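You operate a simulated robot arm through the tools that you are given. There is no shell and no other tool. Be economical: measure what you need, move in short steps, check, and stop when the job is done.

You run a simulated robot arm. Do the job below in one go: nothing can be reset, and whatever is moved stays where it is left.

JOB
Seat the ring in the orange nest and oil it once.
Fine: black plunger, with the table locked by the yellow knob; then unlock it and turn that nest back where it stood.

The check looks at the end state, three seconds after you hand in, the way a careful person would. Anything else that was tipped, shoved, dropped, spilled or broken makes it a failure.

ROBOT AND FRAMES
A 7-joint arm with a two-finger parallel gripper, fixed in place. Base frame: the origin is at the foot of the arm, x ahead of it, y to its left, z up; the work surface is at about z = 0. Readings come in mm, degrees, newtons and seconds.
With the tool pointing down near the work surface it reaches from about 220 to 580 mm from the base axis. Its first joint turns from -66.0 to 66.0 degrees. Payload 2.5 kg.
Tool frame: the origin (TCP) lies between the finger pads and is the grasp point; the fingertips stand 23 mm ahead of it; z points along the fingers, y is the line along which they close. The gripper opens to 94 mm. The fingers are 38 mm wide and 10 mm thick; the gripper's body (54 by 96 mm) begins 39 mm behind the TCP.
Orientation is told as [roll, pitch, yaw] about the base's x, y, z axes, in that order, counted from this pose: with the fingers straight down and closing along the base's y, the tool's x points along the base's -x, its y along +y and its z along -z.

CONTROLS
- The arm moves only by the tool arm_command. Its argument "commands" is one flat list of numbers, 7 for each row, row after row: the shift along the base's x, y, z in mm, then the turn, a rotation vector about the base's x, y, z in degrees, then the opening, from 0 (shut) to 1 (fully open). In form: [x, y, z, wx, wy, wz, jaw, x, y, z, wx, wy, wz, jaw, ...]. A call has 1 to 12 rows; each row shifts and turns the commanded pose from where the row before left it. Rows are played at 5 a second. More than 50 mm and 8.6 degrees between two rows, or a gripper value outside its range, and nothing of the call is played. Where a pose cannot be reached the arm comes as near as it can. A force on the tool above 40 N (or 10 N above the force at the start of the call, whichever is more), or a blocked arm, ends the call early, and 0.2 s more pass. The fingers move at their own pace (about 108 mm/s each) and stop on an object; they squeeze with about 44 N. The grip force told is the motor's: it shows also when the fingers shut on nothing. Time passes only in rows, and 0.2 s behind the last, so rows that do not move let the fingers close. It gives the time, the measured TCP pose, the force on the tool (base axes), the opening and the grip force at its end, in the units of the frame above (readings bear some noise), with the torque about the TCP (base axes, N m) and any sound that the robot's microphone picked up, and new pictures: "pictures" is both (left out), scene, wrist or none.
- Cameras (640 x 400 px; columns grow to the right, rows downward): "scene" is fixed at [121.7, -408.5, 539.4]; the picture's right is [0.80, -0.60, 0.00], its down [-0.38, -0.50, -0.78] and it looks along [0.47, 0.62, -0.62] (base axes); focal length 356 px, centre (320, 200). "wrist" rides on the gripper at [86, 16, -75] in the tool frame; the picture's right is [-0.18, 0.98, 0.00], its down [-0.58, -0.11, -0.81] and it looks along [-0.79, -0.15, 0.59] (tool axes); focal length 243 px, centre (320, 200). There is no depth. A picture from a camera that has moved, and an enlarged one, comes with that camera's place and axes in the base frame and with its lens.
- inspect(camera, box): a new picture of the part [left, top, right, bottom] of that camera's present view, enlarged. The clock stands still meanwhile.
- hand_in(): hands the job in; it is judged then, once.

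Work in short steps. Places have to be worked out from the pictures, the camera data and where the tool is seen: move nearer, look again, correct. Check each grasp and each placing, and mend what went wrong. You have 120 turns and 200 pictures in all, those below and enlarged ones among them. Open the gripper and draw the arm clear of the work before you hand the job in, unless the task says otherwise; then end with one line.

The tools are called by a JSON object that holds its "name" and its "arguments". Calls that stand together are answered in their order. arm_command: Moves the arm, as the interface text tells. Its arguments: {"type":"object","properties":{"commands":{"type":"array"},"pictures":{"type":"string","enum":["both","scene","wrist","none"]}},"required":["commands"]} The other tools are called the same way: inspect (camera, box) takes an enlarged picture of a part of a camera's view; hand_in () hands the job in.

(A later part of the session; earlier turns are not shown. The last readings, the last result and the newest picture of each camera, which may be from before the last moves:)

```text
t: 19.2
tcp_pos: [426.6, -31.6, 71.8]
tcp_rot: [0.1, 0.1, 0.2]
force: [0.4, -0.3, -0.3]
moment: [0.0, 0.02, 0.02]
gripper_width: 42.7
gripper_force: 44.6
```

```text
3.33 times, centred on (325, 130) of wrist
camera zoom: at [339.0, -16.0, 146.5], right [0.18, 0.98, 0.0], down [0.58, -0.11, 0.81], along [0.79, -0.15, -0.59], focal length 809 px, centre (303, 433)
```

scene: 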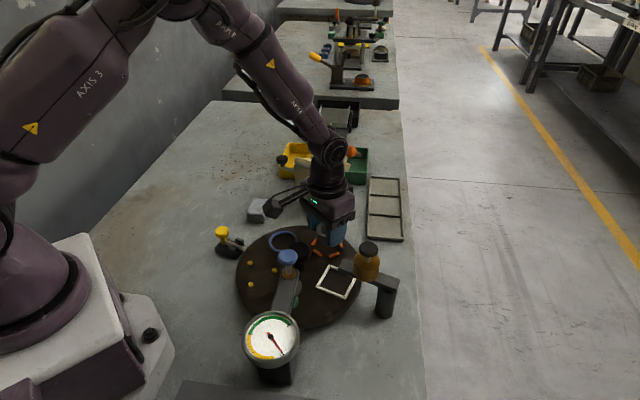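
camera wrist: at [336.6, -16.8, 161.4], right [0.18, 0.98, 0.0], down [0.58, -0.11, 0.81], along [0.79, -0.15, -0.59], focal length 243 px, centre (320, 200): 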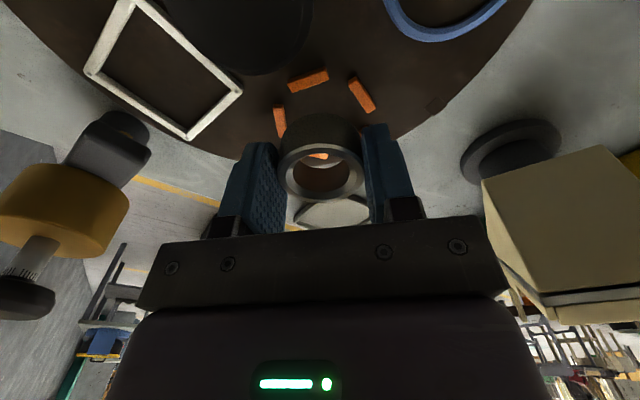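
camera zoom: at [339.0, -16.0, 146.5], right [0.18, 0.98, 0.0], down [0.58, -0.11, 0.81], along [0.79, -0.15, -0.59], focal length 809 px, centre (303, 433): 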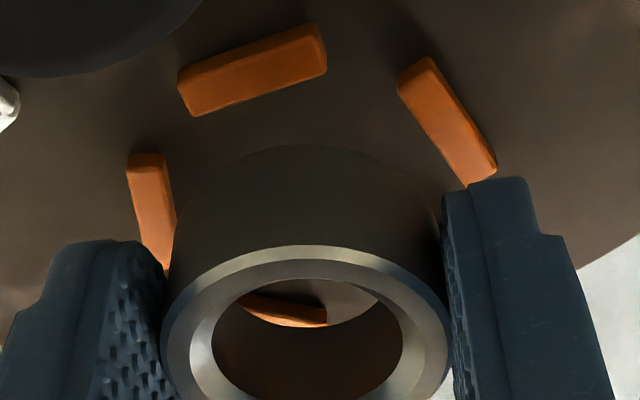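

Accounting for the height difference, both views show the ring aligned to within about 1 mm, with roughly 2 mm of clearance. I'm lowering in small steps and watching the force.

{"name": "arm_command", "arguments": {"commands": [-0.5, 0, -2, 0, 0, 0, 0, 0, 0, -2, 0, 0, 0, 0, 0, 0, -2, 0, 0, 0, 0, 0, 0, 0, 0, 0, 0, 0], "pictures": "none"}}

{"name": "inspect", "arguments": {"camera": "scene", "box": [306, 227, 354, 259]}}

{"name": "inspect", "arguments": {"camera": "wrist", "box": [250, 70, 400, 190]}}

```text
t: 20.2
tcp_pos: [426.0, -32.4, 65.5]
tcp_rot: [0.0, 0.0, 0.2]
force: [0.2, 0.7, -2.0]
moment: [-0.01, -0.01, 0.0]
gripper_width: 42.4
gripper_force: 43.9
```

```text
12.50 times, centred on (330, 243) of scene
camera zoom: at [121.7, -408.5, 539.4], right [0.8, -0.6, 0.0], down [-0.38, -0.5, -0.78], along [0.47, 0.62, -0.62], focal length 4444 px, centre (195, -338)
```

zoom: 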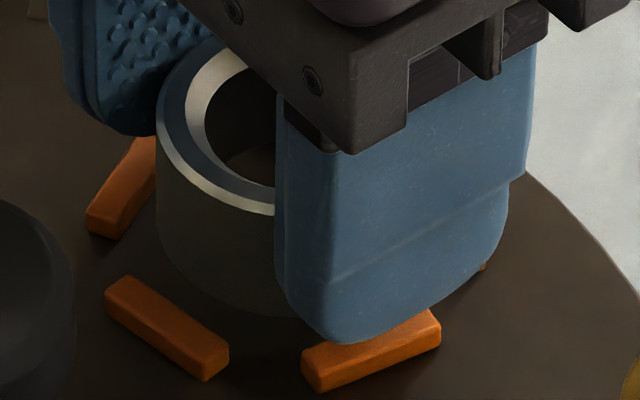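

```text
3.33 times, centred on (325, 130) of wrist
camera zoom: at [339.2, -15.9, 140.0], right [0.18, 0.98, 0.0], down [0.58, -0.11, 0.81], along [0.79, -0.15, -0.59], focal length 809 px, centre (303, 433)
```

zoom: 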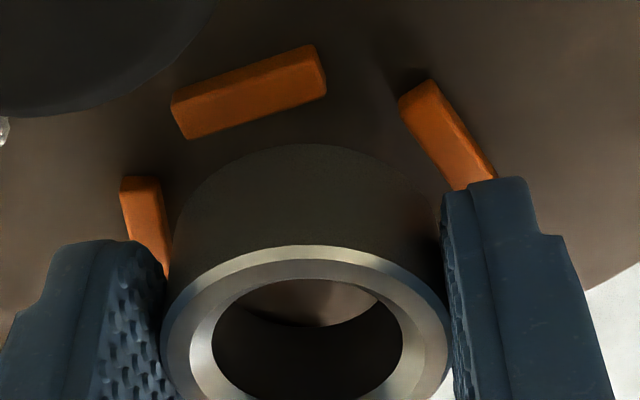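

Still free with no contact, and the gaps look even. Continuing down 1.5 mm per row until it touches.

{"name": "arm_command", "arguments": {"commands": [0, 0, -1.5, 0, 0, 0, 0, 0, 0, -1.5, 0, 0, 0, 0, 0, 0, -1, 0, 0, 0, 0, 0, 0, 0, 0, 0, 0, 0], "pictures": "none"}}

{"name": "inspect", "arguments": {"camera": "scene", "box": [306, 227, 354, 259]}}

{"name": "inspect", "arguments": {"camera": "wrist", "box": [250, 70, 400, 190]}}

```text
t: 21.2
tcp_pos: [426.3, -32.2, 61.1]
tcp_rot: [0.0, 0.0, 0.1]
force: [-0.1, -0.2, -2.0]
moment: [-0.05, 0.0, 0.01]
gripper_width: 42.9
gripper_force: 44.1
```

```text
12.50 times, centred on (330, 243) of scene
camera zoom: at [121.7, -408.5, 539.4], right [0.8, -0.6, 0.0], down [-0.38, -0.5, -0.78], along [0.47, 0.62, -0.62], focal length 4444 px, centre (195, -338)
```

zoom: 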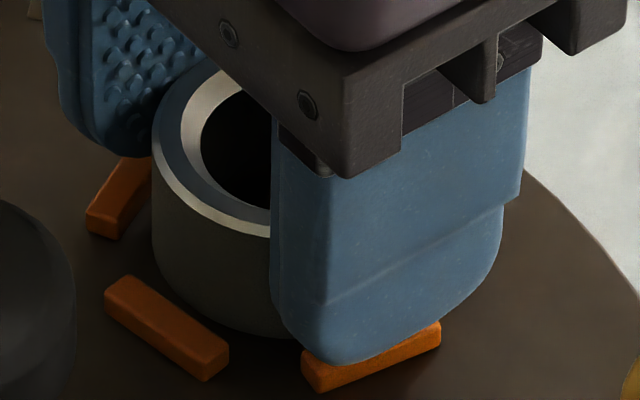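

```text
3.33 times, centred on (325, 130) of wrist
camera zoom: at [338.6, -15.6, 135.6], right [0.18, 0.98, 0.0], down [0.58, -0.11, 0.81], along [0.79, -0.15, -0.59], focal length 809 px, centre (303, 433)
```

zoom: 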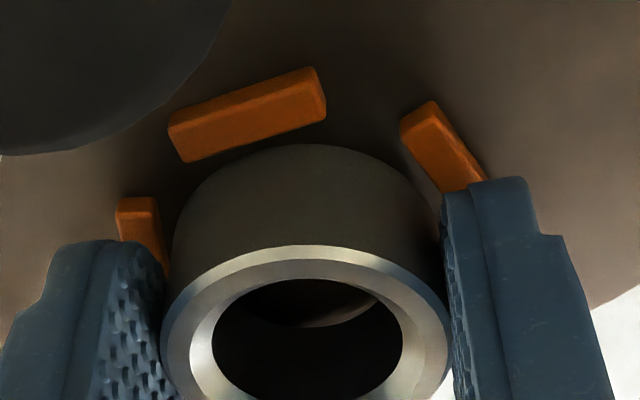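

The ring bottom is now among the tabs, with the fingertips close to the tops of tabs A and C. I'm easing down another 2 mm to feel for contact.

{"name": "arm_command", "arguments": {"commands": [0, 0, -0.7, 0, 0, 0, 0, 0, 0, -0.7, 0, 0, 0, 0, 0, 0, -0.6, 0, 0, 0, 0, 0, 0, 0, 0, 0, 0, 0], "pictures": "none"}}

{"name": "inspect", "arguments": {"camera": "scene", "box": [306, 227, 354, 259]}}

```text
t: 22.2
tcp_pos: [425.5, -30.0, 59.6]
tcp_rot: [0.0, 0.0, 0.0]
force: [0.0, -0.4, -0.8]
moment: [-0.04, -0.02, -0.04]
gripper_width: 42.6
gripper_force: 44.0
```

```text
12.50 times, centred on (330, 243) of scene
camera zoom: at [121.7, -408.5, 539.4], right [0.8, -0.6, 0.0], down [-0.38, -0.5, -0.78], along [0.47, 0.62, -0.62], focal length 4444 px, centre (195, -338)
```

zoom: 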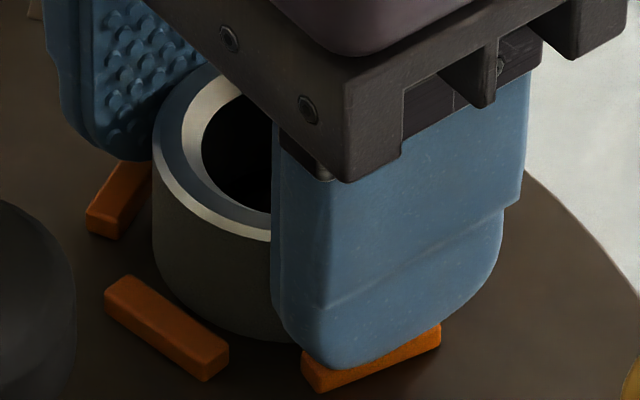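

Force barely changed (-0.8). Another 2 mm in small steps.

{"name": "arm_command", "arguments": {"commands": [0, 0, -0.7, 0, 0, 0, 0, 0, 0, -0.7, 0, 0, 0, 0, 0, 0, -0.6, 0, 0, 0, 0, 0, 0, 0, 0, 0, 0, 0], "pictures": "none"}}

{"name": "inspect", "arguments": {"camera": "scene", "box": [306, 227, 354, 259]}}

{"name": "inspect", "arguments": {"camera": "wrist", "box": [250, 70, 400, 190]}}

```text
t: 23.2
tcp_pos: [425.9, -31.1, 58.0]
tcp_rot: [0.0, -0.1, 0.0]
force: [-13.3, -1.9, 32.0]
moment: [0.0, -0.34, -0.07]
gripper_width: 42.7
gripper_force: 44.6
```

```text
12.50 times, centred on (330, 243) of scene
camera zoom: at [121.5, -408.5, 539.5], right [0.8, -0.6, 0.0], down [-0.38, -0.5, -0.78], along [0.47, 0.62, -0.62], focal length 4444 px, centre (195, -338)
```

zoom: 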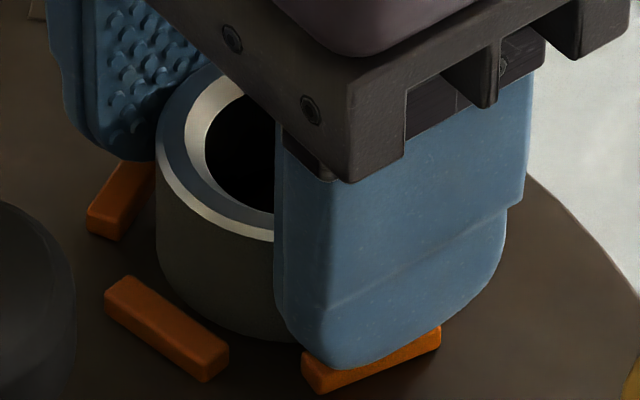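

```text
3.33 times, centred on (325, 130) of wrist
camera zoom: at [339.4, -15.4, 133.9], right [0.18, 0.98, 0.0], down [0.58, -0.11, 0.81], along [0.79, -0.15, -0.59], focal length 809 px, centre (303, 433)
```

zoom: 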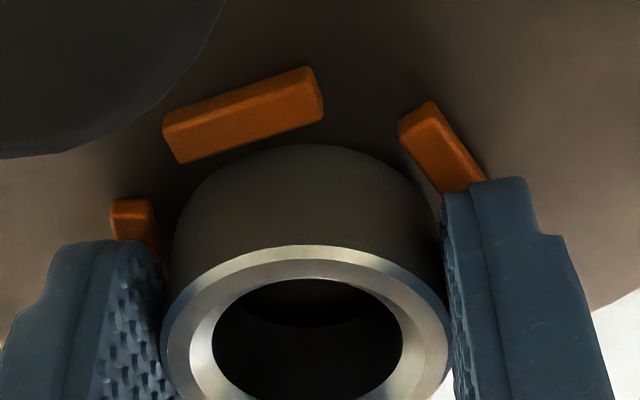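

Contact (32 N). I'm backing off 1 mm, opening the fingers slightly and looking at how the ring sits.

{"name": "arm_command", "arguments": {"commands": [0, 0, 1.6, 0, 0, 0, 0, 0, 0, 0, 0, 0, 0, 0.55, 0, 0, 0, 0, 0, 0, 0.55, 0, 0, 0, 0, 0, 0, 0.55], "pictures": "none"}}

{"name": "inspect", "arguments": {"camera": "scene", "box": [306, 227, 354, 259]}}

{"name": "inspect", "arguments": {"camera": "wrist", "box": [250, 70, 400, 190]}}

```text
t: 24.2
tcp_pos: [426.0, -29.2, 58.2]
tcp_rot: [0.1, 0.2, 0.0]
force: [0.0, 0.1, 0.6]
moment: [-0.02, -0.03, 0.02]
gripper_width: 51.9
gripper_force: 0.1
```

```text
12.50 times, centred on (330, 243) of scene
camera zoom: at [121.7, -408.5, 539.4], right [0.8, -0.6, 0.0], down [-0.38, -0.5, -0.78], along [0.47, 0.62, -0.62], focal length 4444 px, centre (195, -338)
```

zoom: 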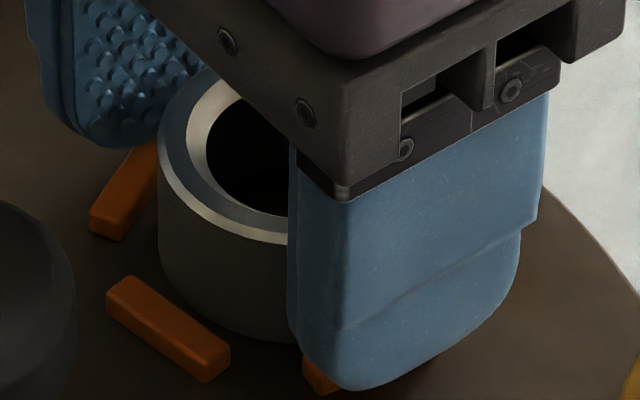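

```text
3.33 times, centred on (325, 130) of wrist
camera zoom: at [338.6, -15.4, 134.0], right [0.18, 0.98, 0.0], down [0.58, -0.11, 0.81], along [0.79, -0.15, -0.59], focal length 809 px, centre (303, 433)
```

zoom: 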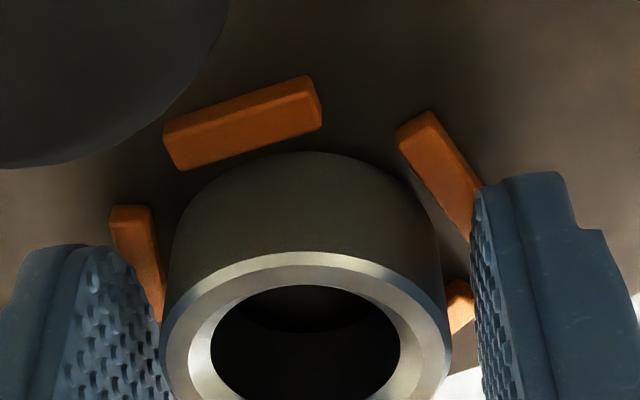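

Released. I'm raising straight up to inspect the seating.

{"name": "arm_command", "arguments": {"commands": [0, 0, 10, 0, 0, 0, 0.6, 0, 0, 25, 0, 0, 0, 0.6, 0, 0, 35, 0, 0, 0, 0.6, 0, 0, 35, 0, 0, 0, 0.6, -20, 20, 20, 0, 0, 0, 0.6, -20, 20, 20, 0, 0, 0, 0.6, 0, 0, 0, 0, 0, 0, 0.6]}}

{"name": "inspect", "arguments": {"camera": "scene", "box": [300, 220, 360, 265]}}

{"name": "inspect", "arguments": {"camera": "wrist", "box": [200, 0, 400, 110]}}

```text
t: 25.8
tcp_pos: [383.9, 10.9, 204.0]
tcp_rot: [0.0, 0.0, 0.0]
force: [0.2, 0.7, -0.1]
moment: [-0.02, -0.01, 0.03]
gripper_width: 56.3
gripper_force: 0.1
camera wrist: at [298.0, 26.6, 279.2], right [0.18, 0.98, 0.0], down [0.58, -0.11, 0.81], along [0.79, -0.15, -0.59], focal length 243 px, centre (320, 200)
```

scene: 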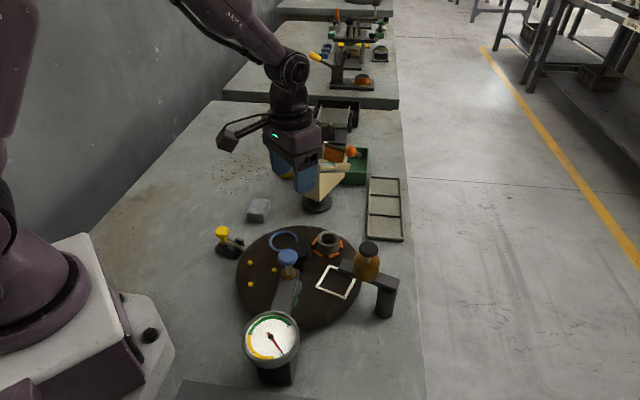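
wrist: 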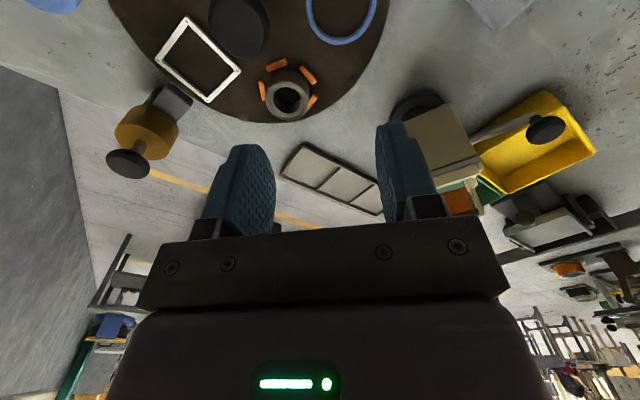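

```text
8.89 times, centred on (330, 242) of scene
camera zoom: at [121.7, -408.5, 539.4], right [0.8, -0.6, 0.0], down [-0.38, -0.5, -0.78], along [0.47, 0.62, -0.62], focal length 3160 px, centre (231, -178)
```

zoom: 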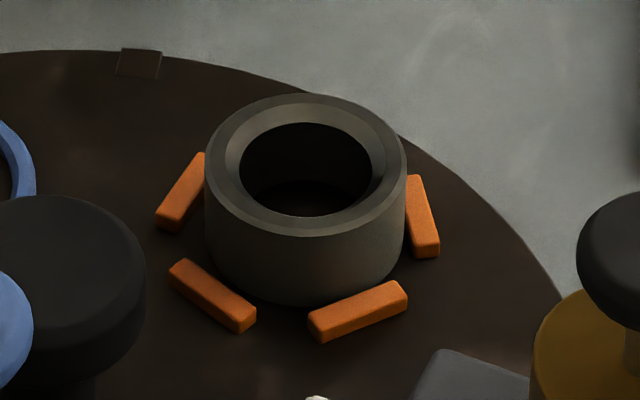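

```text
3.20 times, centred on (300, 55) of wrist
camera zoom: at [298.0, 26.6, 279.2], right [0.18, 0.98, 0.0], down [0.58, -0.11, 0.81], along [0.79, -0.15, -0.59], focal length 776 px, centre (384, 664)
```

zoom: 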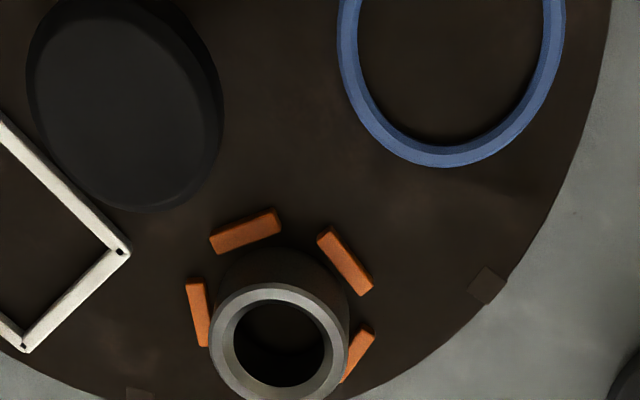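

The ring is seated upright inside all five tabs. The hub knob is at about (351,-42), top ≈80. I'm turning the gripper to yaw -85 above it, which keeps the body and camera clear of both oilers, and then looking.

{"name": "arm_command", "arguments": {"commands": [-3, -5, 0, 0, 0, -7.8, 0.65, -3, -5, 0, 0, 0, -7.8, 0.65, -3, -5, 0, 0, 0, -7.8, 0.65, -3, -5, 0, 0, 0, -7.8, 0.65, -3, -5, 0, 0, 0, -7.8, 0.65, -3, -5, 0, 0, 0, -7.8, 0.65, -3, -5, 0, 0, 0, -7.8, 0.65, -3, -5, 0, 0, 0, -7.8, 0.65, -3, -5, 0, 0, 0, -7.8, 0.65, -3, -4, 0, 0, 0, -7.8, 0.65, -3, -4, 0, 0, 0, -7, 0.65, 0, 0, 0, 0, 0, 0, 0.65]}}

```text
t: 28.4
tcp_pos: [352.6, -43.5, 204.7]
tcp_rot: [-0.1, 0.0, -85.1]
force: [-0.2, 0.5, -0.1]
moment: [0.03, 0.0, -0.03]
gripper_width: 60.9
gripper_force: 0.1
camera wrist: at [361.0, 42.6, 279.7], right [1.0, -0.1, 0.0], down [-0.06, -0.59, 0.81], along [-0.08, -0.8, -0.59], focal length 243 px, centre (320, 200)
```

scene: 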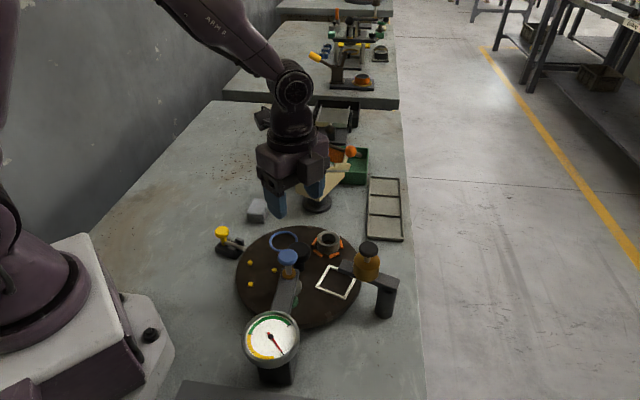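
wrist: 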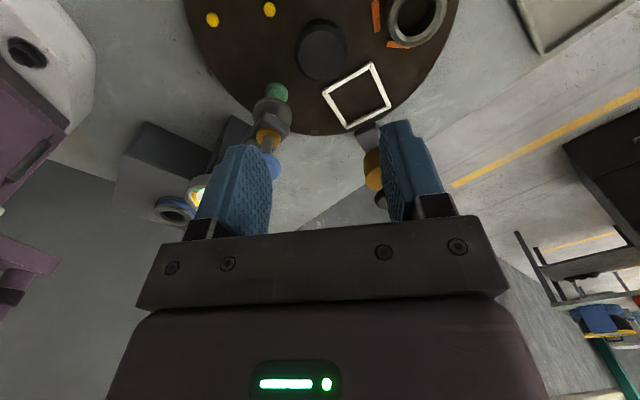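

The hub is at about (352,-41). The blue oiler's nozzle is fairly close, so I'm turning to yaw -100 for clearance, shifting +2 in y and descending partway.

{"name": "arm_command", "arguments": {"commands": [0, 1, -20, 0, 0, -7.5, 0.56, 0, 1, -30, 0, 0, -7.5, 0.56, 0, 0, -30, 0, 0, 0, 0.56, 0, 0, -20, 0, 0, 0, 0.56, 0, 0, 0, 0, 0, 0, 0.56]}}

{"name": "inspect", "arguments": {"camera": "scene", "box": [230, 180, 370, 290]}}

{"name": "inspect", "arguments": {"camera": "wrist", "box": [180, 20, 460, 220]}}

```text
t: 29.6
tcp_pos: [352.0, -42.9, 103.8]
tcp_rot: [-0.1, 0.0, -100.0]
force: [-1.1, 0.2, -0.1]
moment: [-0.05, 0.02, 0.0]
gripper_width: 52.7
gripper_force: 0.0
camera wrist: at [383.1, 38.6, 178.3], right [0.94, -0.35, 0.0], down [-0.21, -0.55, 0.81], along [-0.28, -0.75, -0.59], focal length 243 px, centre (320, 200)
```

scene: 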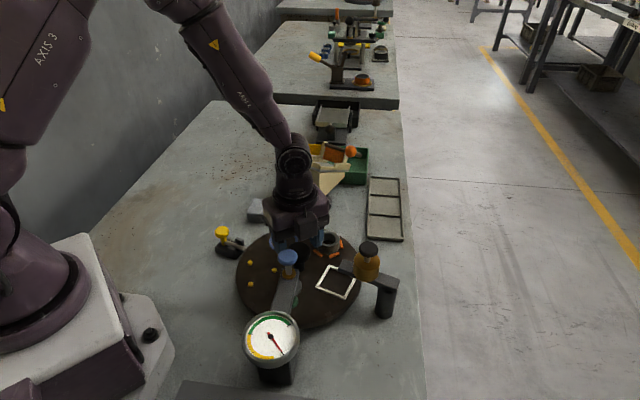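
wrist: 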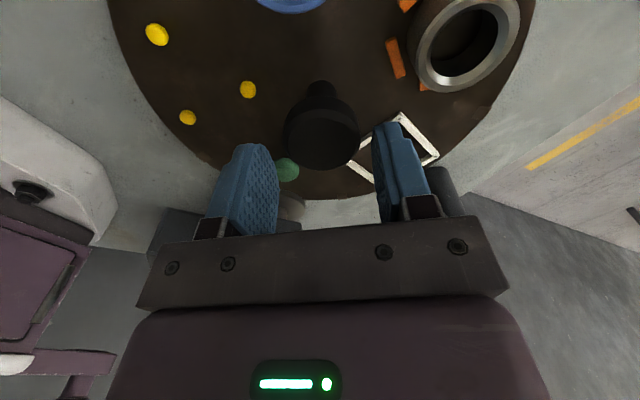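

```text
3.64 times, centred on (300, 235) of scene
camera zoom: at [121.7, -408.5, 539.4], right [0.8, -0.6, 0.0], down [-0.38, -0.5, -0.78], along [0.47, 0.62, -0.62], focal length 1293 px, centre (393, 73)
```

zoom: 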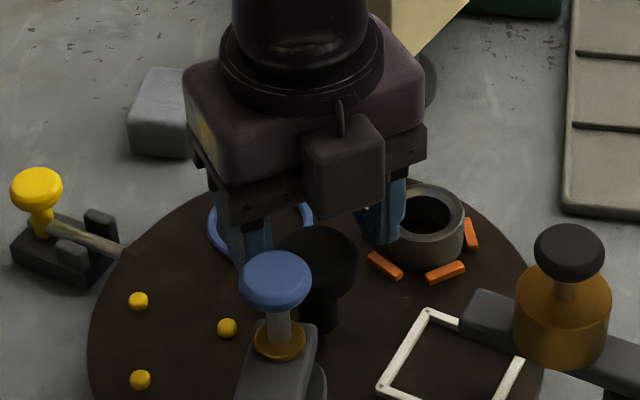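

```text
2.00 times, centred on (320, 120) of wrist
camera zoom: at [383.1, 38.6, 178.3], right [0.94, -0.35, 0.0], down [-0.21, -0.55, 0.81], along [-0.28, -0.75, -0.59], focal length 485 px, centre (320, 360)
```

zoom: 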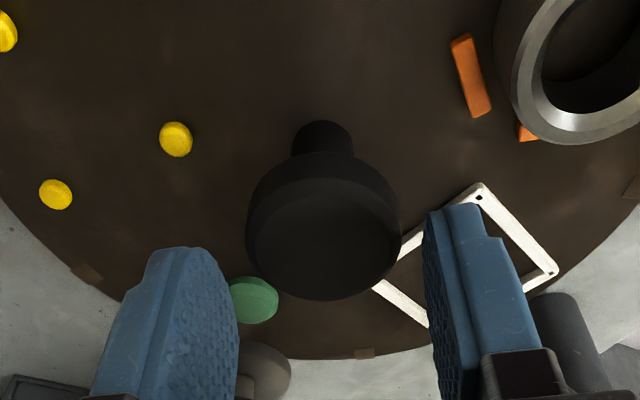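

The hub head is about 40 mm across, centred near (354.5,-40.5), with its top at about 76. I'm shifting (+2,+2.5), going down to z≈72 and closing.

{"name": "arm_command", "arguments": {"commands": [2, 2.5, -12, 0, 0, 0, 0.56, 0, 0, -12, 0, 0, 0, 0.56, 0, 0, -8, 0, 0, 0, 0.56, 0, 0, 0, 0, 0, 0, 0.3, 0, 0, 0, 0, 0, 0, 0.3, 0, 0, 0, 0, 0, 0, 0.3]}}

{"name": "inspect", "arguments": {"camera": "scene", "box": [230, 180, 370, 290]}}

```text
t: 31.0
tcp_pos: [353.5, -40.0, 71.3]
tcp_rot: [0.2, 0.0, -100.0]
force: [8.8, 0.3, 1.1]
moment: [0.15, -0.09, 0.04]
gripper_width: 41.5
gripper_force: 44.8
camera wrist: at [384.5, 41.7, 146.8], right [0.94, -0.35, 0.0], down [-0.21, -0.55, 0.81], along [-0.28, -0.76, -0.59], focal length 243 px, centre (320, 200)
```

scene: 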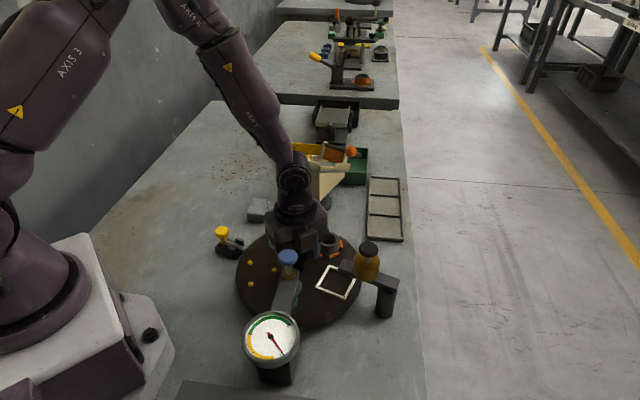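
wrist: 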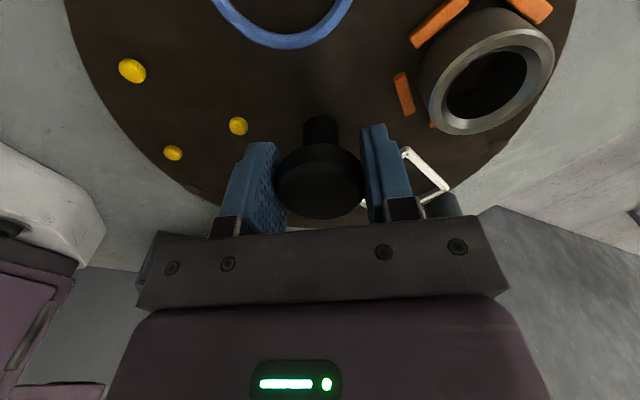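

```text
3.64 times, centred on (300, 235) of scene
camera zoom: at [121.7, -408.5, 539.4], right [0.8, -0.6, 0.0], down [-0.38, -0.5, -0.78], along [0.47, 0.62, -0.62], focal length 1293 px, centre (393, 73)
```

zoom: 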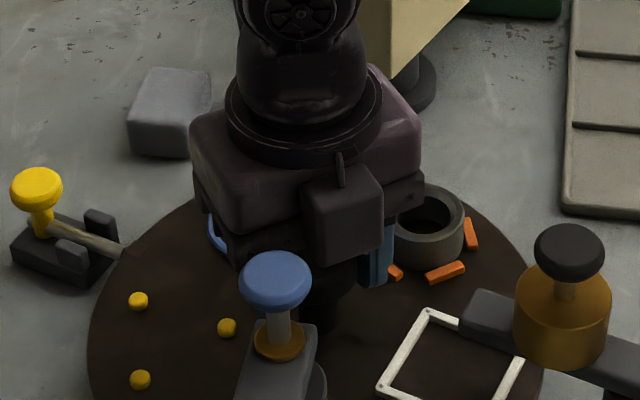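

Hub gripped at 41.5 mm. I'm turning -14° as a test and watching whether the table follows.

{"name": "arm_command", "arguments": {"commands": [1, 0, 0, 0, 0, -4, 0.2, 0, 0, 0, 0, 0, -5, 0.2, 0, 0, 0, 0, 0, -5, 0.2, 0, 0, 0, 0, 0, 0, 0.2]}}

```text
t: 32.0
tcp_pos: [354.9, -40.3, 72.3]
tcp_rot: [0.0, 0.0, -114.1]
force: [4.2, -1.2, 10.6]
moment: [-0.07, 0.06, -0.03]
gripper_width: 41.5
gripper_force: 45.4
camera wrist: at [404.3, 31.5, 146.7], right [0.82, -0.57, 0.0], down [-0.34, -0.49, 0.81], along [-0.46, -0.66, -0.59], focal length 243 px, centre (320, 200)
```

scene: 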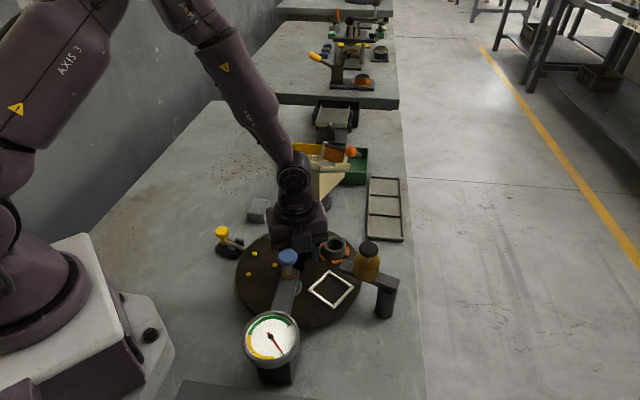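
wrist: 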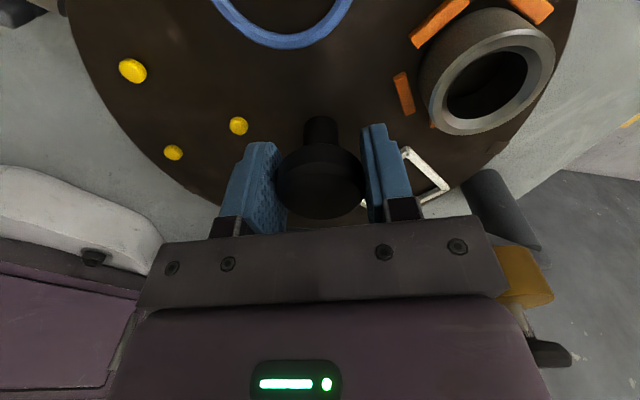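

The table follows the gripper exactly and the ring stays seated. Continuing -36°.

{"name": "arm_command", "arguments": {"commands": [0, 0, 0, 0, 0, -6, 0.2, 0, 0, 0, 0, 0, -6, 0.2, 0, 0, 0, 0, 0, -6, 0.2, 0, 0, 0, 0, 0, -6, 0.2, 0, 0, 0, 0, 0, -6, 0.2, 0, 0, 0, 0, 0, -6, 0.2, 0, 0, 0, 0, 0, 0, 0.2]}}

```text
t: 33.6
tcp_pos: [355.5, -40.8, 72.1]
tcp_rot: [0.2, -0.1, -150.1]
force: [14.6, -17.7, -10.9]
moment: [-0.06, 0.41, 0.03]
gripper_width: 41.5
gripper_force: 45.2
camera wrist: at [438.3, -12.4, 146.7], right [0.33, -0.94, 0.0], down [-0.56, -0.19, 0.81], along [-0.76, -0.27, -0.59], focal length 243 px, centre (320, 200)
```

scene: 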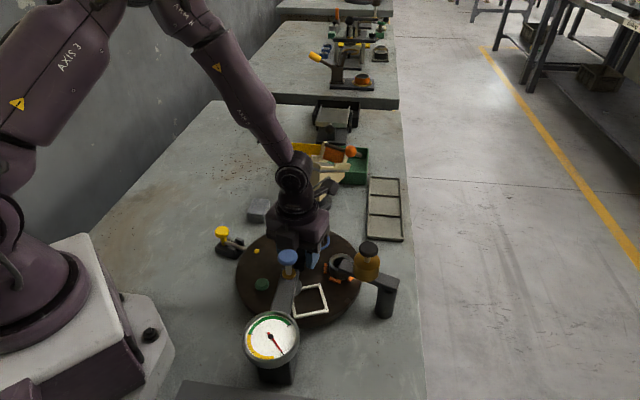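
wrist: 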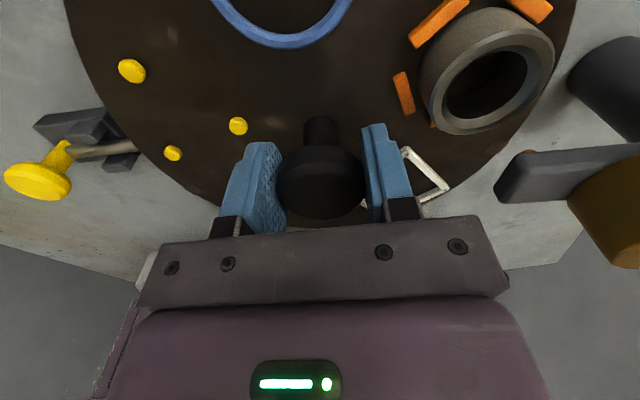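

Turned 50° so far. I'm relieving the side load slightly and turning the remaining 22°.

{"name": "arm_command", "arguments": {"commands": [1, -1, 0, 0, 0, -5.5, 0.2, 0, 0, 0, 0, 0, -5.5, 0.2, 0, 0, 0, 0, 0, -5.5, 0.2, 0, 0, 0, 0, 0, -5.5, 0.2, 0, 0, 0, 0, 0, 0, 0.2]}}

{"name": "inspect", "arguments": {"camera": "scene", "box": [200, 210, 420, 340]}}

{"name": "inspect", "arguments": {"camera": "scene", "box": [205, 220, 275, 270]}}

```text
t: 34.8
tcp_pos: [355.0, -41.3, 72.8]
tcp_rot: [0.2, 0.0, -172.1]
force: [6.3, -22.3, -11.2]
moment: [-0.04, 0.3, 0.04]
gripper_width: 41.5
gripper_force: 45.5
camera wrist: at [443.5, -46.4, 146.8], right [-0.05, -1.0, 0.0], down [-0.59, 0.03, 0.81], along [-0.8, 0.04, -0.59], focal length 243 px, centre (320, 200)
```

scene: 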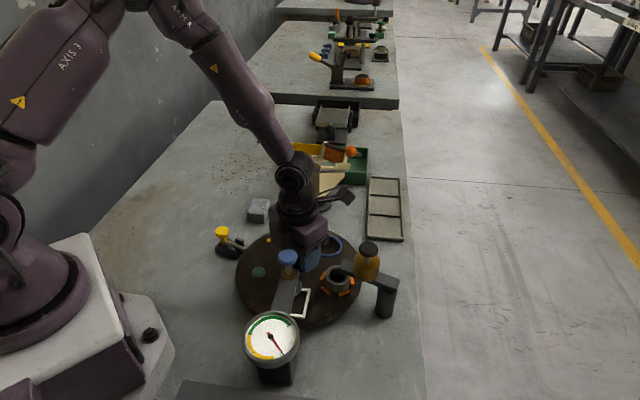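
wrist: 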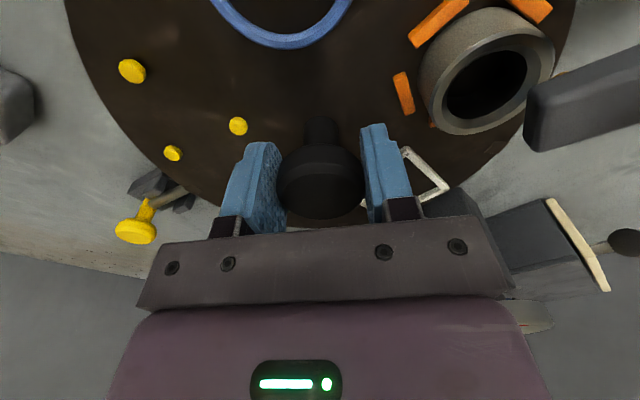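

```text
2.91 times, centred on (310, 275) of scene
camera zoom: at [121.7, -408.5, 539.4], right [0.8, -0.6, 0.0], down [-0.38, -0.5, -0.78], along [0.47, 0.62, -0.62], focal length 1034 px, centre (349, -18)
```

zoom: 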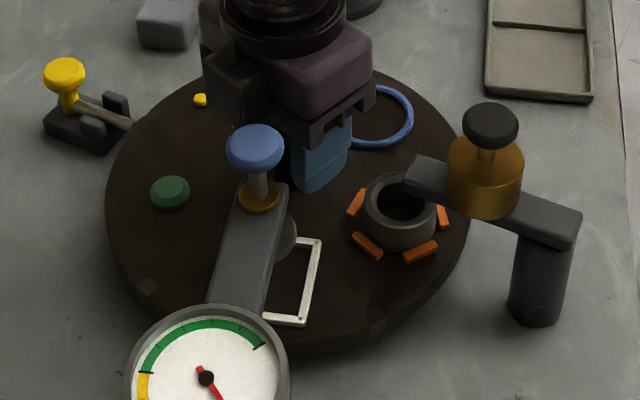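

```text
8.00 times, centred on (240, 245) of scene
camera zoom: at [121.7, -408.5, 539.4], right [0.8, -0.6, 0.0], down [-0.38, -0.5, -0.78], along [0.47, 0.62, -0.62], focal length 2844 px, centre (960, -160)
```

zoom: 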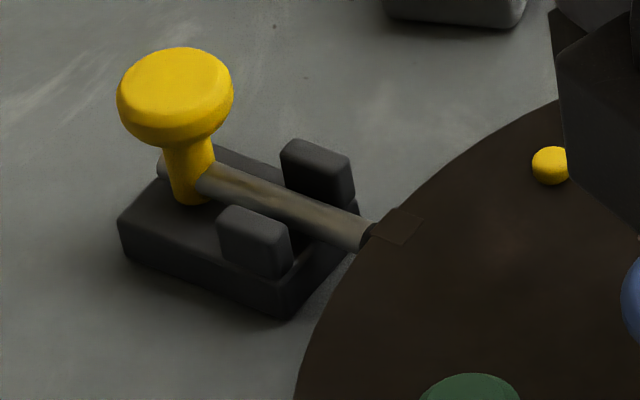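

The notch is again centred on the bolt, matching the original look, and the ring sits under the black oiler. I'm releasing the hub and rising straight up.

{"name": "arm_command", "arguments": {"commands": [0, -1, 0, 0, 0, 0, 0.2, 0, 0, 0, 0, 0, 0, 0.55, 0, 0, 0, 0, 0, 0, 0.55, 0, 0, 20, 0, 0, 0, 0.55, 0, 0, 40, 0, 0, 0, 0.55, 0, 0, 50, 0, 0, 0, 0.55, -10, 20, 20, 0, 0, 0, 0.55, 0, 0, 0, 0, 0, 0, 0.55]}}

{"name": "inspect", "arguments": {"camera": "scene", "box": [205, 220, 275, 270]}}

{"name": "inspect", "arguments": {"camera": "scene", "box": [290, 225, 420, 325]}}

```text
t: 36.6
tcp_pos: [347.1, -22.0, 204.1]
tcp_rot: [0.0, -0.1, -172.0]
force: [-0.2, 0.6, -1.1]
moment: [0.03, 0.0, -0.03]
gripper_width: 51.5
gripper_force: 0.0
camera wrist: at [434.8, -26.9, 278.7], right [-0.05, -1.0, 0.0], down [-0.59, 0.03, 0.81], along [-0.81, 0.04, -0.59], focal length 243 px, centre (320, 200)
```

scene: 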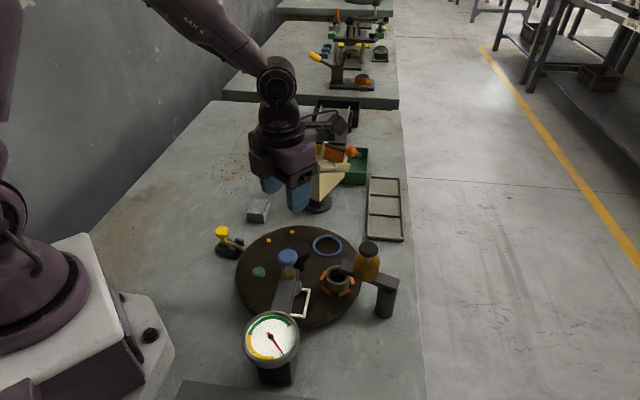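
wrist: 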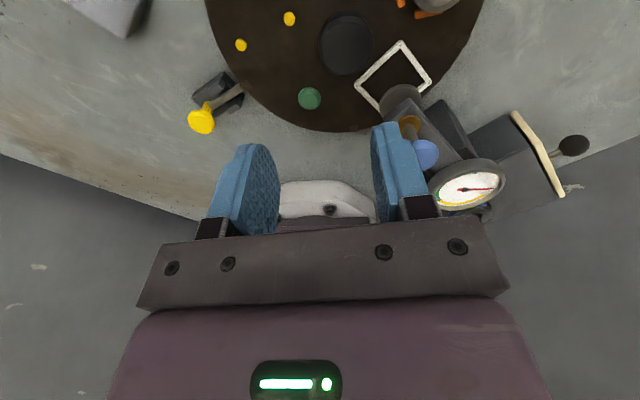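

```text
8.00 times, centred on (240, 245) of scene
camera zoom: at [121.7, -408.5, 539.4], right [0.8, -0.6, 0.0], down [-0.38, -0.5, -0.78], along [0.47, 0.62, -0.62], focal length 2844 px, centre (960, -160)
```

zoom: 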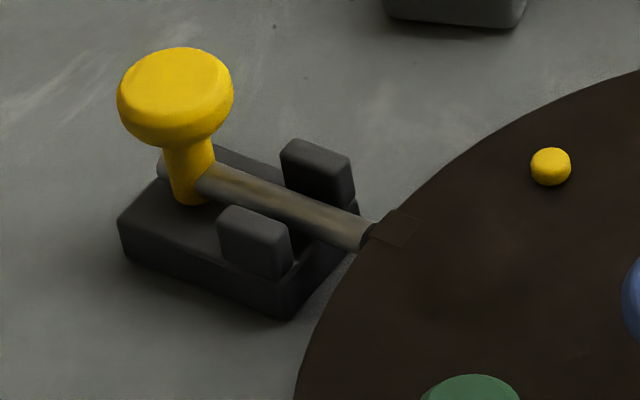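

```text
4.00 times, centred on (355, 275) of scene
camera zoom: at [121.7, -408.5, 539.4], right [0.8, -0.6, 0.0], down [-0.38, -0.5, -0.78], along [0.47, 0.62, -0.62], focal length 1422 px, centre (180, -100)
```

zoom: 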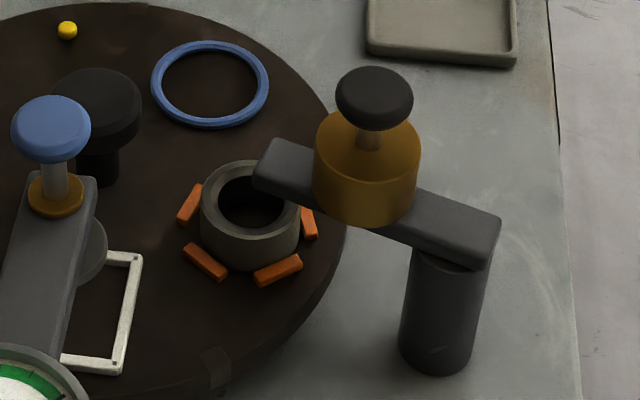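

The table is resting with the notch aligned. The knob head is about 29 mm across at roughly (275.5,110,56), and the bolt slides along (0.47,-0.88). I'm going above it with the fingers set across that direction (yaw -62).

{"name": "arm_command", "arguments": {"commands": [-6, 11, 0, 0, 0, 8.5, 0.55, -6, 11, 0, 0, 0, 8.5, 0.55, -6, 11, 0, 0, 0, 8.5, 0.55, -6, 11, 0, 0, 0, 8.5, 0.55, -6, 11, 0, 0, 0, 8.5, 0.55, -6, 11, 0, 0, 0, 8.5, 0.55, -6, 11, 0, 0, 0, 8.5, 0.55, -6, 11, 0, 0, 0, 8.5, 0.55, -6, 11, 0, 0, 0, 8.5, 0.55, -6, 11, 0, 0, 0, 8.5, 0.55, -6, 11, 0, 0, 0, 8.5, 0.55, -5, 11, 0, 0, 0, 8.5, 0.55], "pictures": "none"}}

{"name": "arm_command", "arguments": {"commands": [0, 0, -20, 0, 0, 8, 0.55, 0, 0, -30, 0, 0, 0, 0.55, 0, 0, 0, 0, 0, 0, 0.55]}}

{"name": "inspect", "arguments": {"camera": "wrist", "box": [200, 20, 440, 220]}}

{"name": "inspect", "arguments": {"camera": "scene", "box": [180, 150, 300, 270]}}

```text
t: 39.2
tcp_pos: [275.2, 109.1, 202.3]
tcp_rot: [0.0, -0.1, -69.8]
force: [0.5, 0.1, 0.5]
moment: [-0.01, 0.02, 0.0]
gripper_width: 51.8
gripper_force: 0.1
```

```text
t: 40.0
tcp_pos: [274.3, 111.0, 151.6]
tcp_rot: [0.0, 0.0, -61.9]
force: [-0.4, 0.5, 0.0]
moment: [0.03, -0.02, 0.01]
gripper_width: 51.6
gripper_force: 0.0
camera wrist: at [248.1, 193.6, 227.0], right [0.95, 0.3, 0.0], down [0.18, -0.56, 0.81], along [0.24, -0.77, -0.59], focal length 243 px, centre (320, 200)
```

scene: 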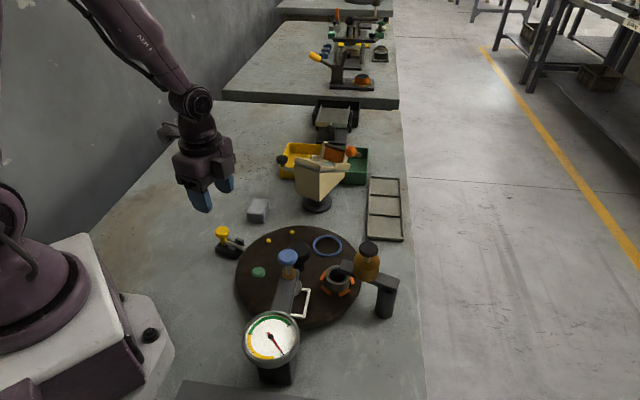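
wrist: 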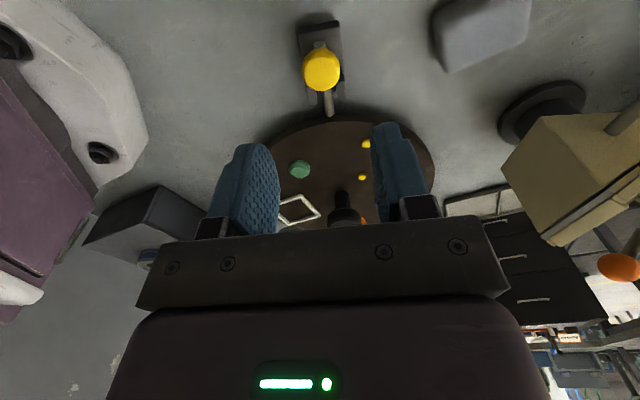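

```text
2.00 times, centred on (320, 120) of wrist
camera zoom: at [248.1, 193.6, 227.0], right [0.95, 0.3, 0.0], down [0.18, -0.56, 0.81], along [0.24, -0.77, -0.59], focal length 485 px, centre (320, 360)
```

zoom: 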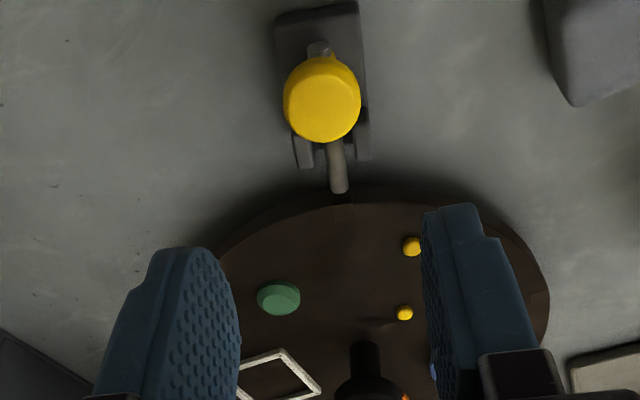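

```text
3.33 times, centred on (240, 210) of scene
camera zoom: at [121.7, -408.5, 539.4], right [0.8, -0.6, 0.0], down [-0.38, -0.5, -0.78], along [0.47, 0.62, -0.62], focal length 1185 px, centre (587, 167)
```

zoom: 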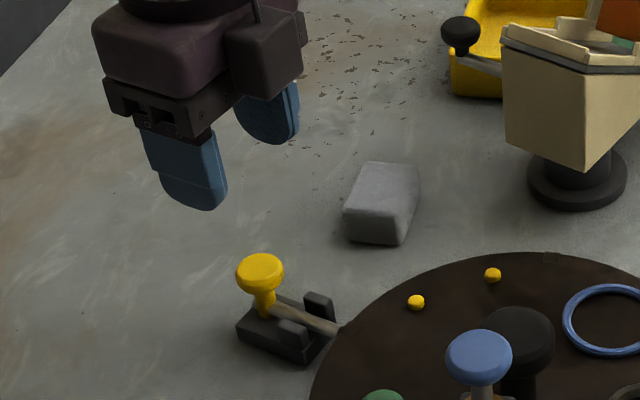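

The knob is at (273.5,114,56). Descending to TCP z≈60, then closing on the knob head.

{"name": "arm_command", "arguments": {"commands": [-1, 3, -30, 0, 0, 0, 0.5, 0, 0, -30, 0, 0, 0, 0.5, 0, 0, -20, 0, 0, 0, 0.5, 0, 0, -11, 0, 0, 0, 0.5, 0, 0, 0, 0, 0, 0, 0.5], "pictures": "none"}}

{"name": "inspect", "arguments": {"camera": "scene", "box": [190, 190, 290, 270]}}

{"name": "inspect", "arguments": {"camera": "wrist", "box": [200, 60, 440, 220]}}

```text
t: 41.2
tcp_pos: [274.4, 113.6, 62.0]
tcp_rot: [0.1, 0.0, -61.8]
force: [-0.4, 0.2, -0.1]
moment: [0.04, 0.02, 0.0]
gripper_width: 46.7
gripper_force: 0.1
```

```text
5.00 times, centred on (240, 230) of scene
camera zoom: at [121.7, -408.5, 539.4], right [0.8, -0.6, 0.0], down [-0.38, -0.5, -0.78], along [0.47, 0.62, -0.62], focal length 1778 px, centre (720, 50)
```

zoom: 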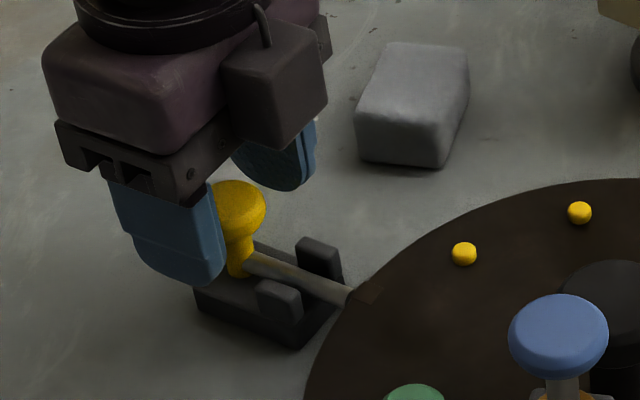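

```text
2.50 times, centred on (320, 140) of wrist
camera zoom: at [248.1, 196.8, 137.2], right [0.95, 0.3, 0.0], down [0.18, -0.56, 0.81], along [0.24, -0.77, -0.59], focal length 606 px, centre (320, 350)
```

zoom: 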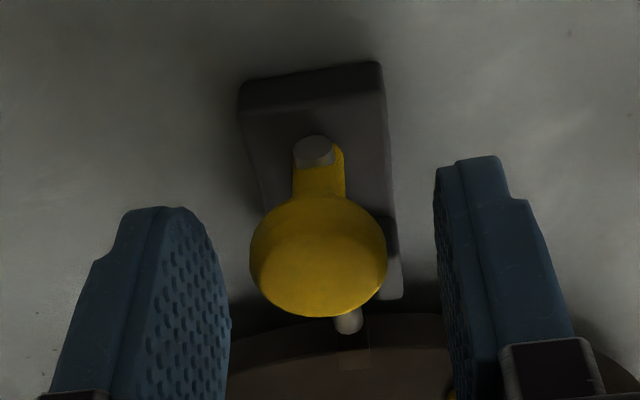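

The fingers straddle the knob cleanly. Closing on it.

{"name": "arm_command", "arguments": {"commands": [-1, 2, -1, 0, 0, 0, 0.5, 0, 0, 0, 0, 0, 0, 0.1, 0, 0, 0, 0, 0, 0, 0.1, 0, 0, 0, 0, 0, 0, 0.1], "pictures": "none"}}

```text
t: 42.2
tcp_pos: [273.4, 114.9, 61.2]
tcp_rot: [0.0, 0.0, -62.1]
force: [-0.3, -1.4, 1.5]
moment: [-0.03, -0.02, -0.06]
gripper_width: 27.3
gripper_force: 45.4
```

Knob held at 27 mm. I'm sliding it toward the disc along (0.45,-0.89) in 2–3 mm steps.

{"name": "arm_command", "arguments": {"commands": [1.1, -2.2, 0, 0, 0, 0, 0.1, 1.1, -2.2, 0, 0, 0, 0, 0.1, 1.1, -2.2, 0, 0, 0, 0, 0.1, 0, 0, 0, 0, 0, 0, 0.1], "pictures": "none"}}

{"name": "inspect", "arguments": {"camera": "scene", "box": [205, 220, 275, 270]}}

```text
t: 42.9
tcp_pos: [275.0, 110.3, 61.8]
tcp_rot: [0.0, 0.0, -61.9]
force: [-0.9, -1.0, 5.0]
moment: [0.03, 0.01, 0.0]
gripper_width: 27.2
gripper_force: 45.1
stopped in row 3: the force on the tool passed its limit at 43 N (the readings are from after the stop); the commanded pose is now the measured one
```

```text
8.00 times, centred on (240, 245) of scene
camera zoom: at [121.7, -408.5, 539.4], right [0.8, -0.6, 0.0], down [-0.38, -0.5, -0.78], along [0.47, 0.62, -0.62], focal length 2844 px, centre (960, -160)
```

zoom: 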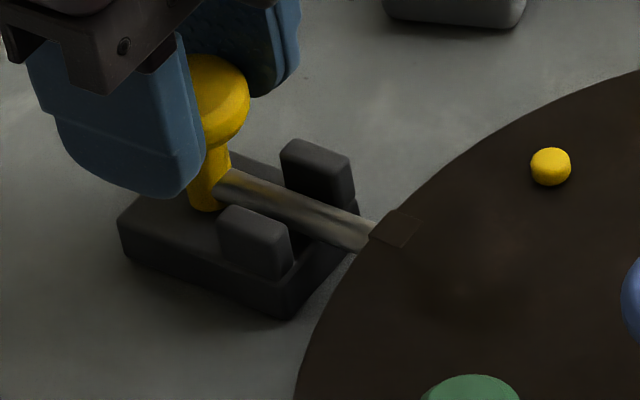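

The bolt moved about 5 mm and then met 43 N. I'm looking at the tip and notch from the wrist side.

{"name": "inspect", "arguments": {"camera": "wrist", "box": [270, 100, 390, 220]}}

{"name": "inspect", "arguments": {"camera": "scene", "box": [235, 240, 265, 262]}}

```text
3.33 times, centred on (330, 160) of wrist
camera zoom: at [249.0, 193.8, 136.5], right [0.95, 0.3, 0.0], down [0.18, -0.56, 0.81], along [0.24, -0.77, -0.59], focal length 809 px, centre (287, 333)
```

zoom: 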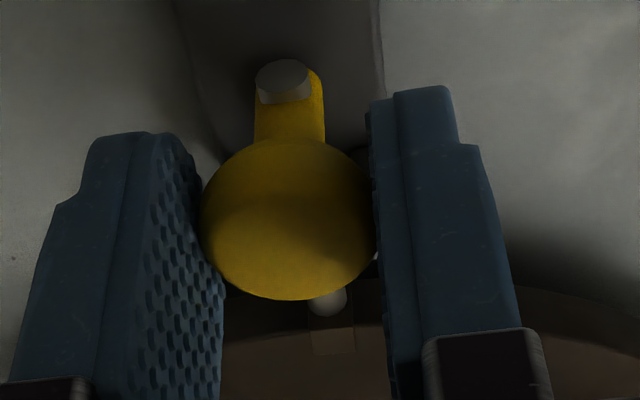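

```text
16.00 times, centred on (250, 251) of scene
camera zoom: at [121.7, -408.5, 539.4], right [0.8, -0.6, 0.0], down [-0.38, -0.5, -0.78], along [0.47, 0.62, -0.62], focal length 5688 px, centre (1440, -616)
```

zoom: 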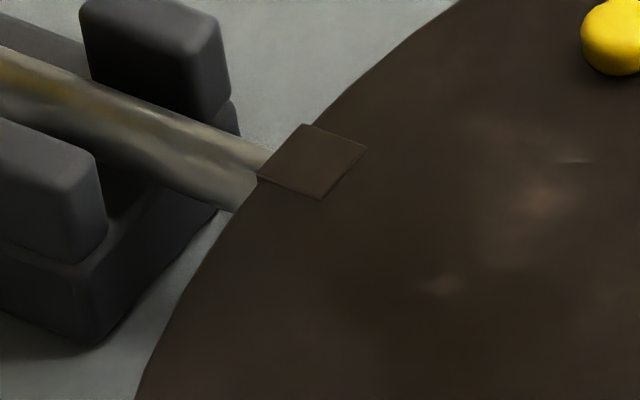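

The geometry suggests the bolt and notch are aligned to within about 0.6 mm, so I'm pushing again gently in 0.8 mm steps.

{"name": "arm_command", "arguments": {"commands": [0.35, -0.7, 0, 0, 0, 0, 0.1, 0.35, -0.7, 0, 0, 0, 0, 0.1, 0, 0, 0, 0, 0, 0, 0.1], "pictures": "none"}}

{"name": "inspect", "arguments": {"camera": "scene", "box": [235, 240, 265, 262]}}

```text
t: 43.7
tcp_pos: [276.3, 109.8, 61.6]
tcp_rot: [0.1, 0.0, -62.0]
force: [2.4, 2.7, -0.1]
moment: [0.25, 0.14, 0.05]
gripper_width: 27.1
gripper_force: 44.2
```

```text
16.00 times, centred on (250, 251) of scene
camera zoom: at [121.7, -408.5, 539.4], right [0.8, -0.6, 0.0], down [-0.38, -0.5, -0.78], along [0.47, 0.62, -0.62], focal length 5688 px, centre (1440, -616)
```

zoom: 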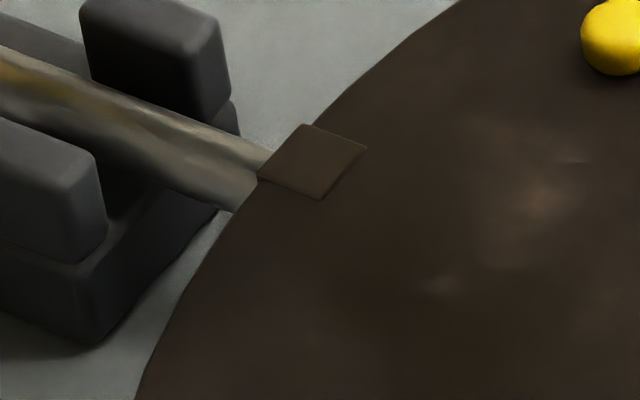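

No strong resistance now, so I'm continuing gently.

{"name": "arm_command", "arguments": {"commands": [0.45, -0.9, 0, 0, 0, 0, 0.1, 0.45, -0.9, 0, 0, 0, 0, 0.1, 0.45, -0.9, 0, 0, 0, 0, 0.1, 0, 0, 0, 0, 0, 0, 0.1], "pictures": "none"}}

{"name": "inspect", "arguments": {"camera": "scene", "box": [205, 220, 275, 270]}}

```text
t: 44.7
tcp_pos: [278.5, 106.0, 60.8]
tcp_rot: [0.1, 0.0, -61.9]
force: [7.2, 3.9, -10.1]
moment: [0.21, -0.02, 0.1]
gripper_width: 27.0
gripper_force: 45.3
```

```text
8.00 times, centred on (240, 245) of scene
camera zoom: at [121.7, -408.5, 539.4], right [0.8, -0.6, 0.0], down [-0.38, -0.5, -0.78], along [0.47, 0.62, -0.62], focal length 2844 px, centre (960, -160)
```

zoom: 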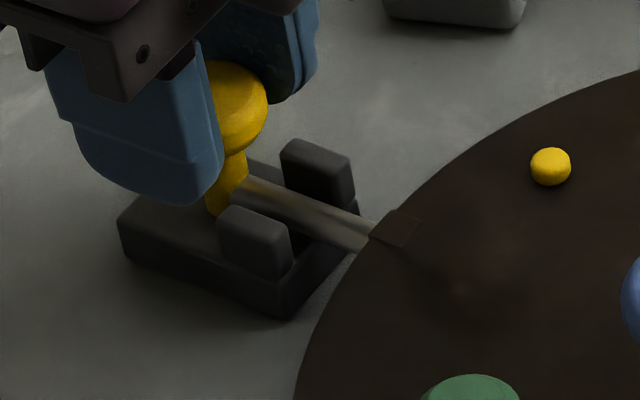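

The bolt is entering the notch (about 9 mm total). Continuing with a slight lateral correction until it stops.

{"name": "arm_command", "arguments": {"commands": [0.9, -0.8, 0, 0, 0, 0, 0.1, 0.5, -0.9, 0, 0, 0, 0, 0.1, 0.5, -0.9, 0, 0, 0, 0, 0.1, 0.5, -0.9, 0, 0, 0, 0, 0.1, 0, 0, 0, 0, 0, 0, 0.1], "pictures": "none"}}

{"name": "inspect", "arguments": {"camera": "scene", "box": [205, 220, 275, 270]}}

```text
t: 45.9
tcp_pos: [281.1, 102.6, 62.4]
tcp_rot: [-0.2, 0.1, -62.0]
force: [-4.0, -2.2, 12.2]
moment: [-0.04, 0.11, 0.02]
gripper_width: 27.0
gripper_force: 44.8
```

```text
8.00 times, centred on (240, 245) of scene
camera zoom: at [121.6, -408.6, 539.4], right [0.8, -0.6, 0.0], down [-0.38, -0.5, -0.78], along [0.47, 0.62, -0.62], focal length 2844 px, centre (960, -160)
```

zoom: 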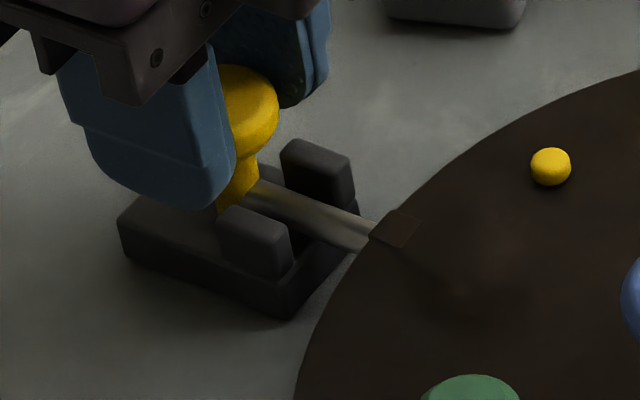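

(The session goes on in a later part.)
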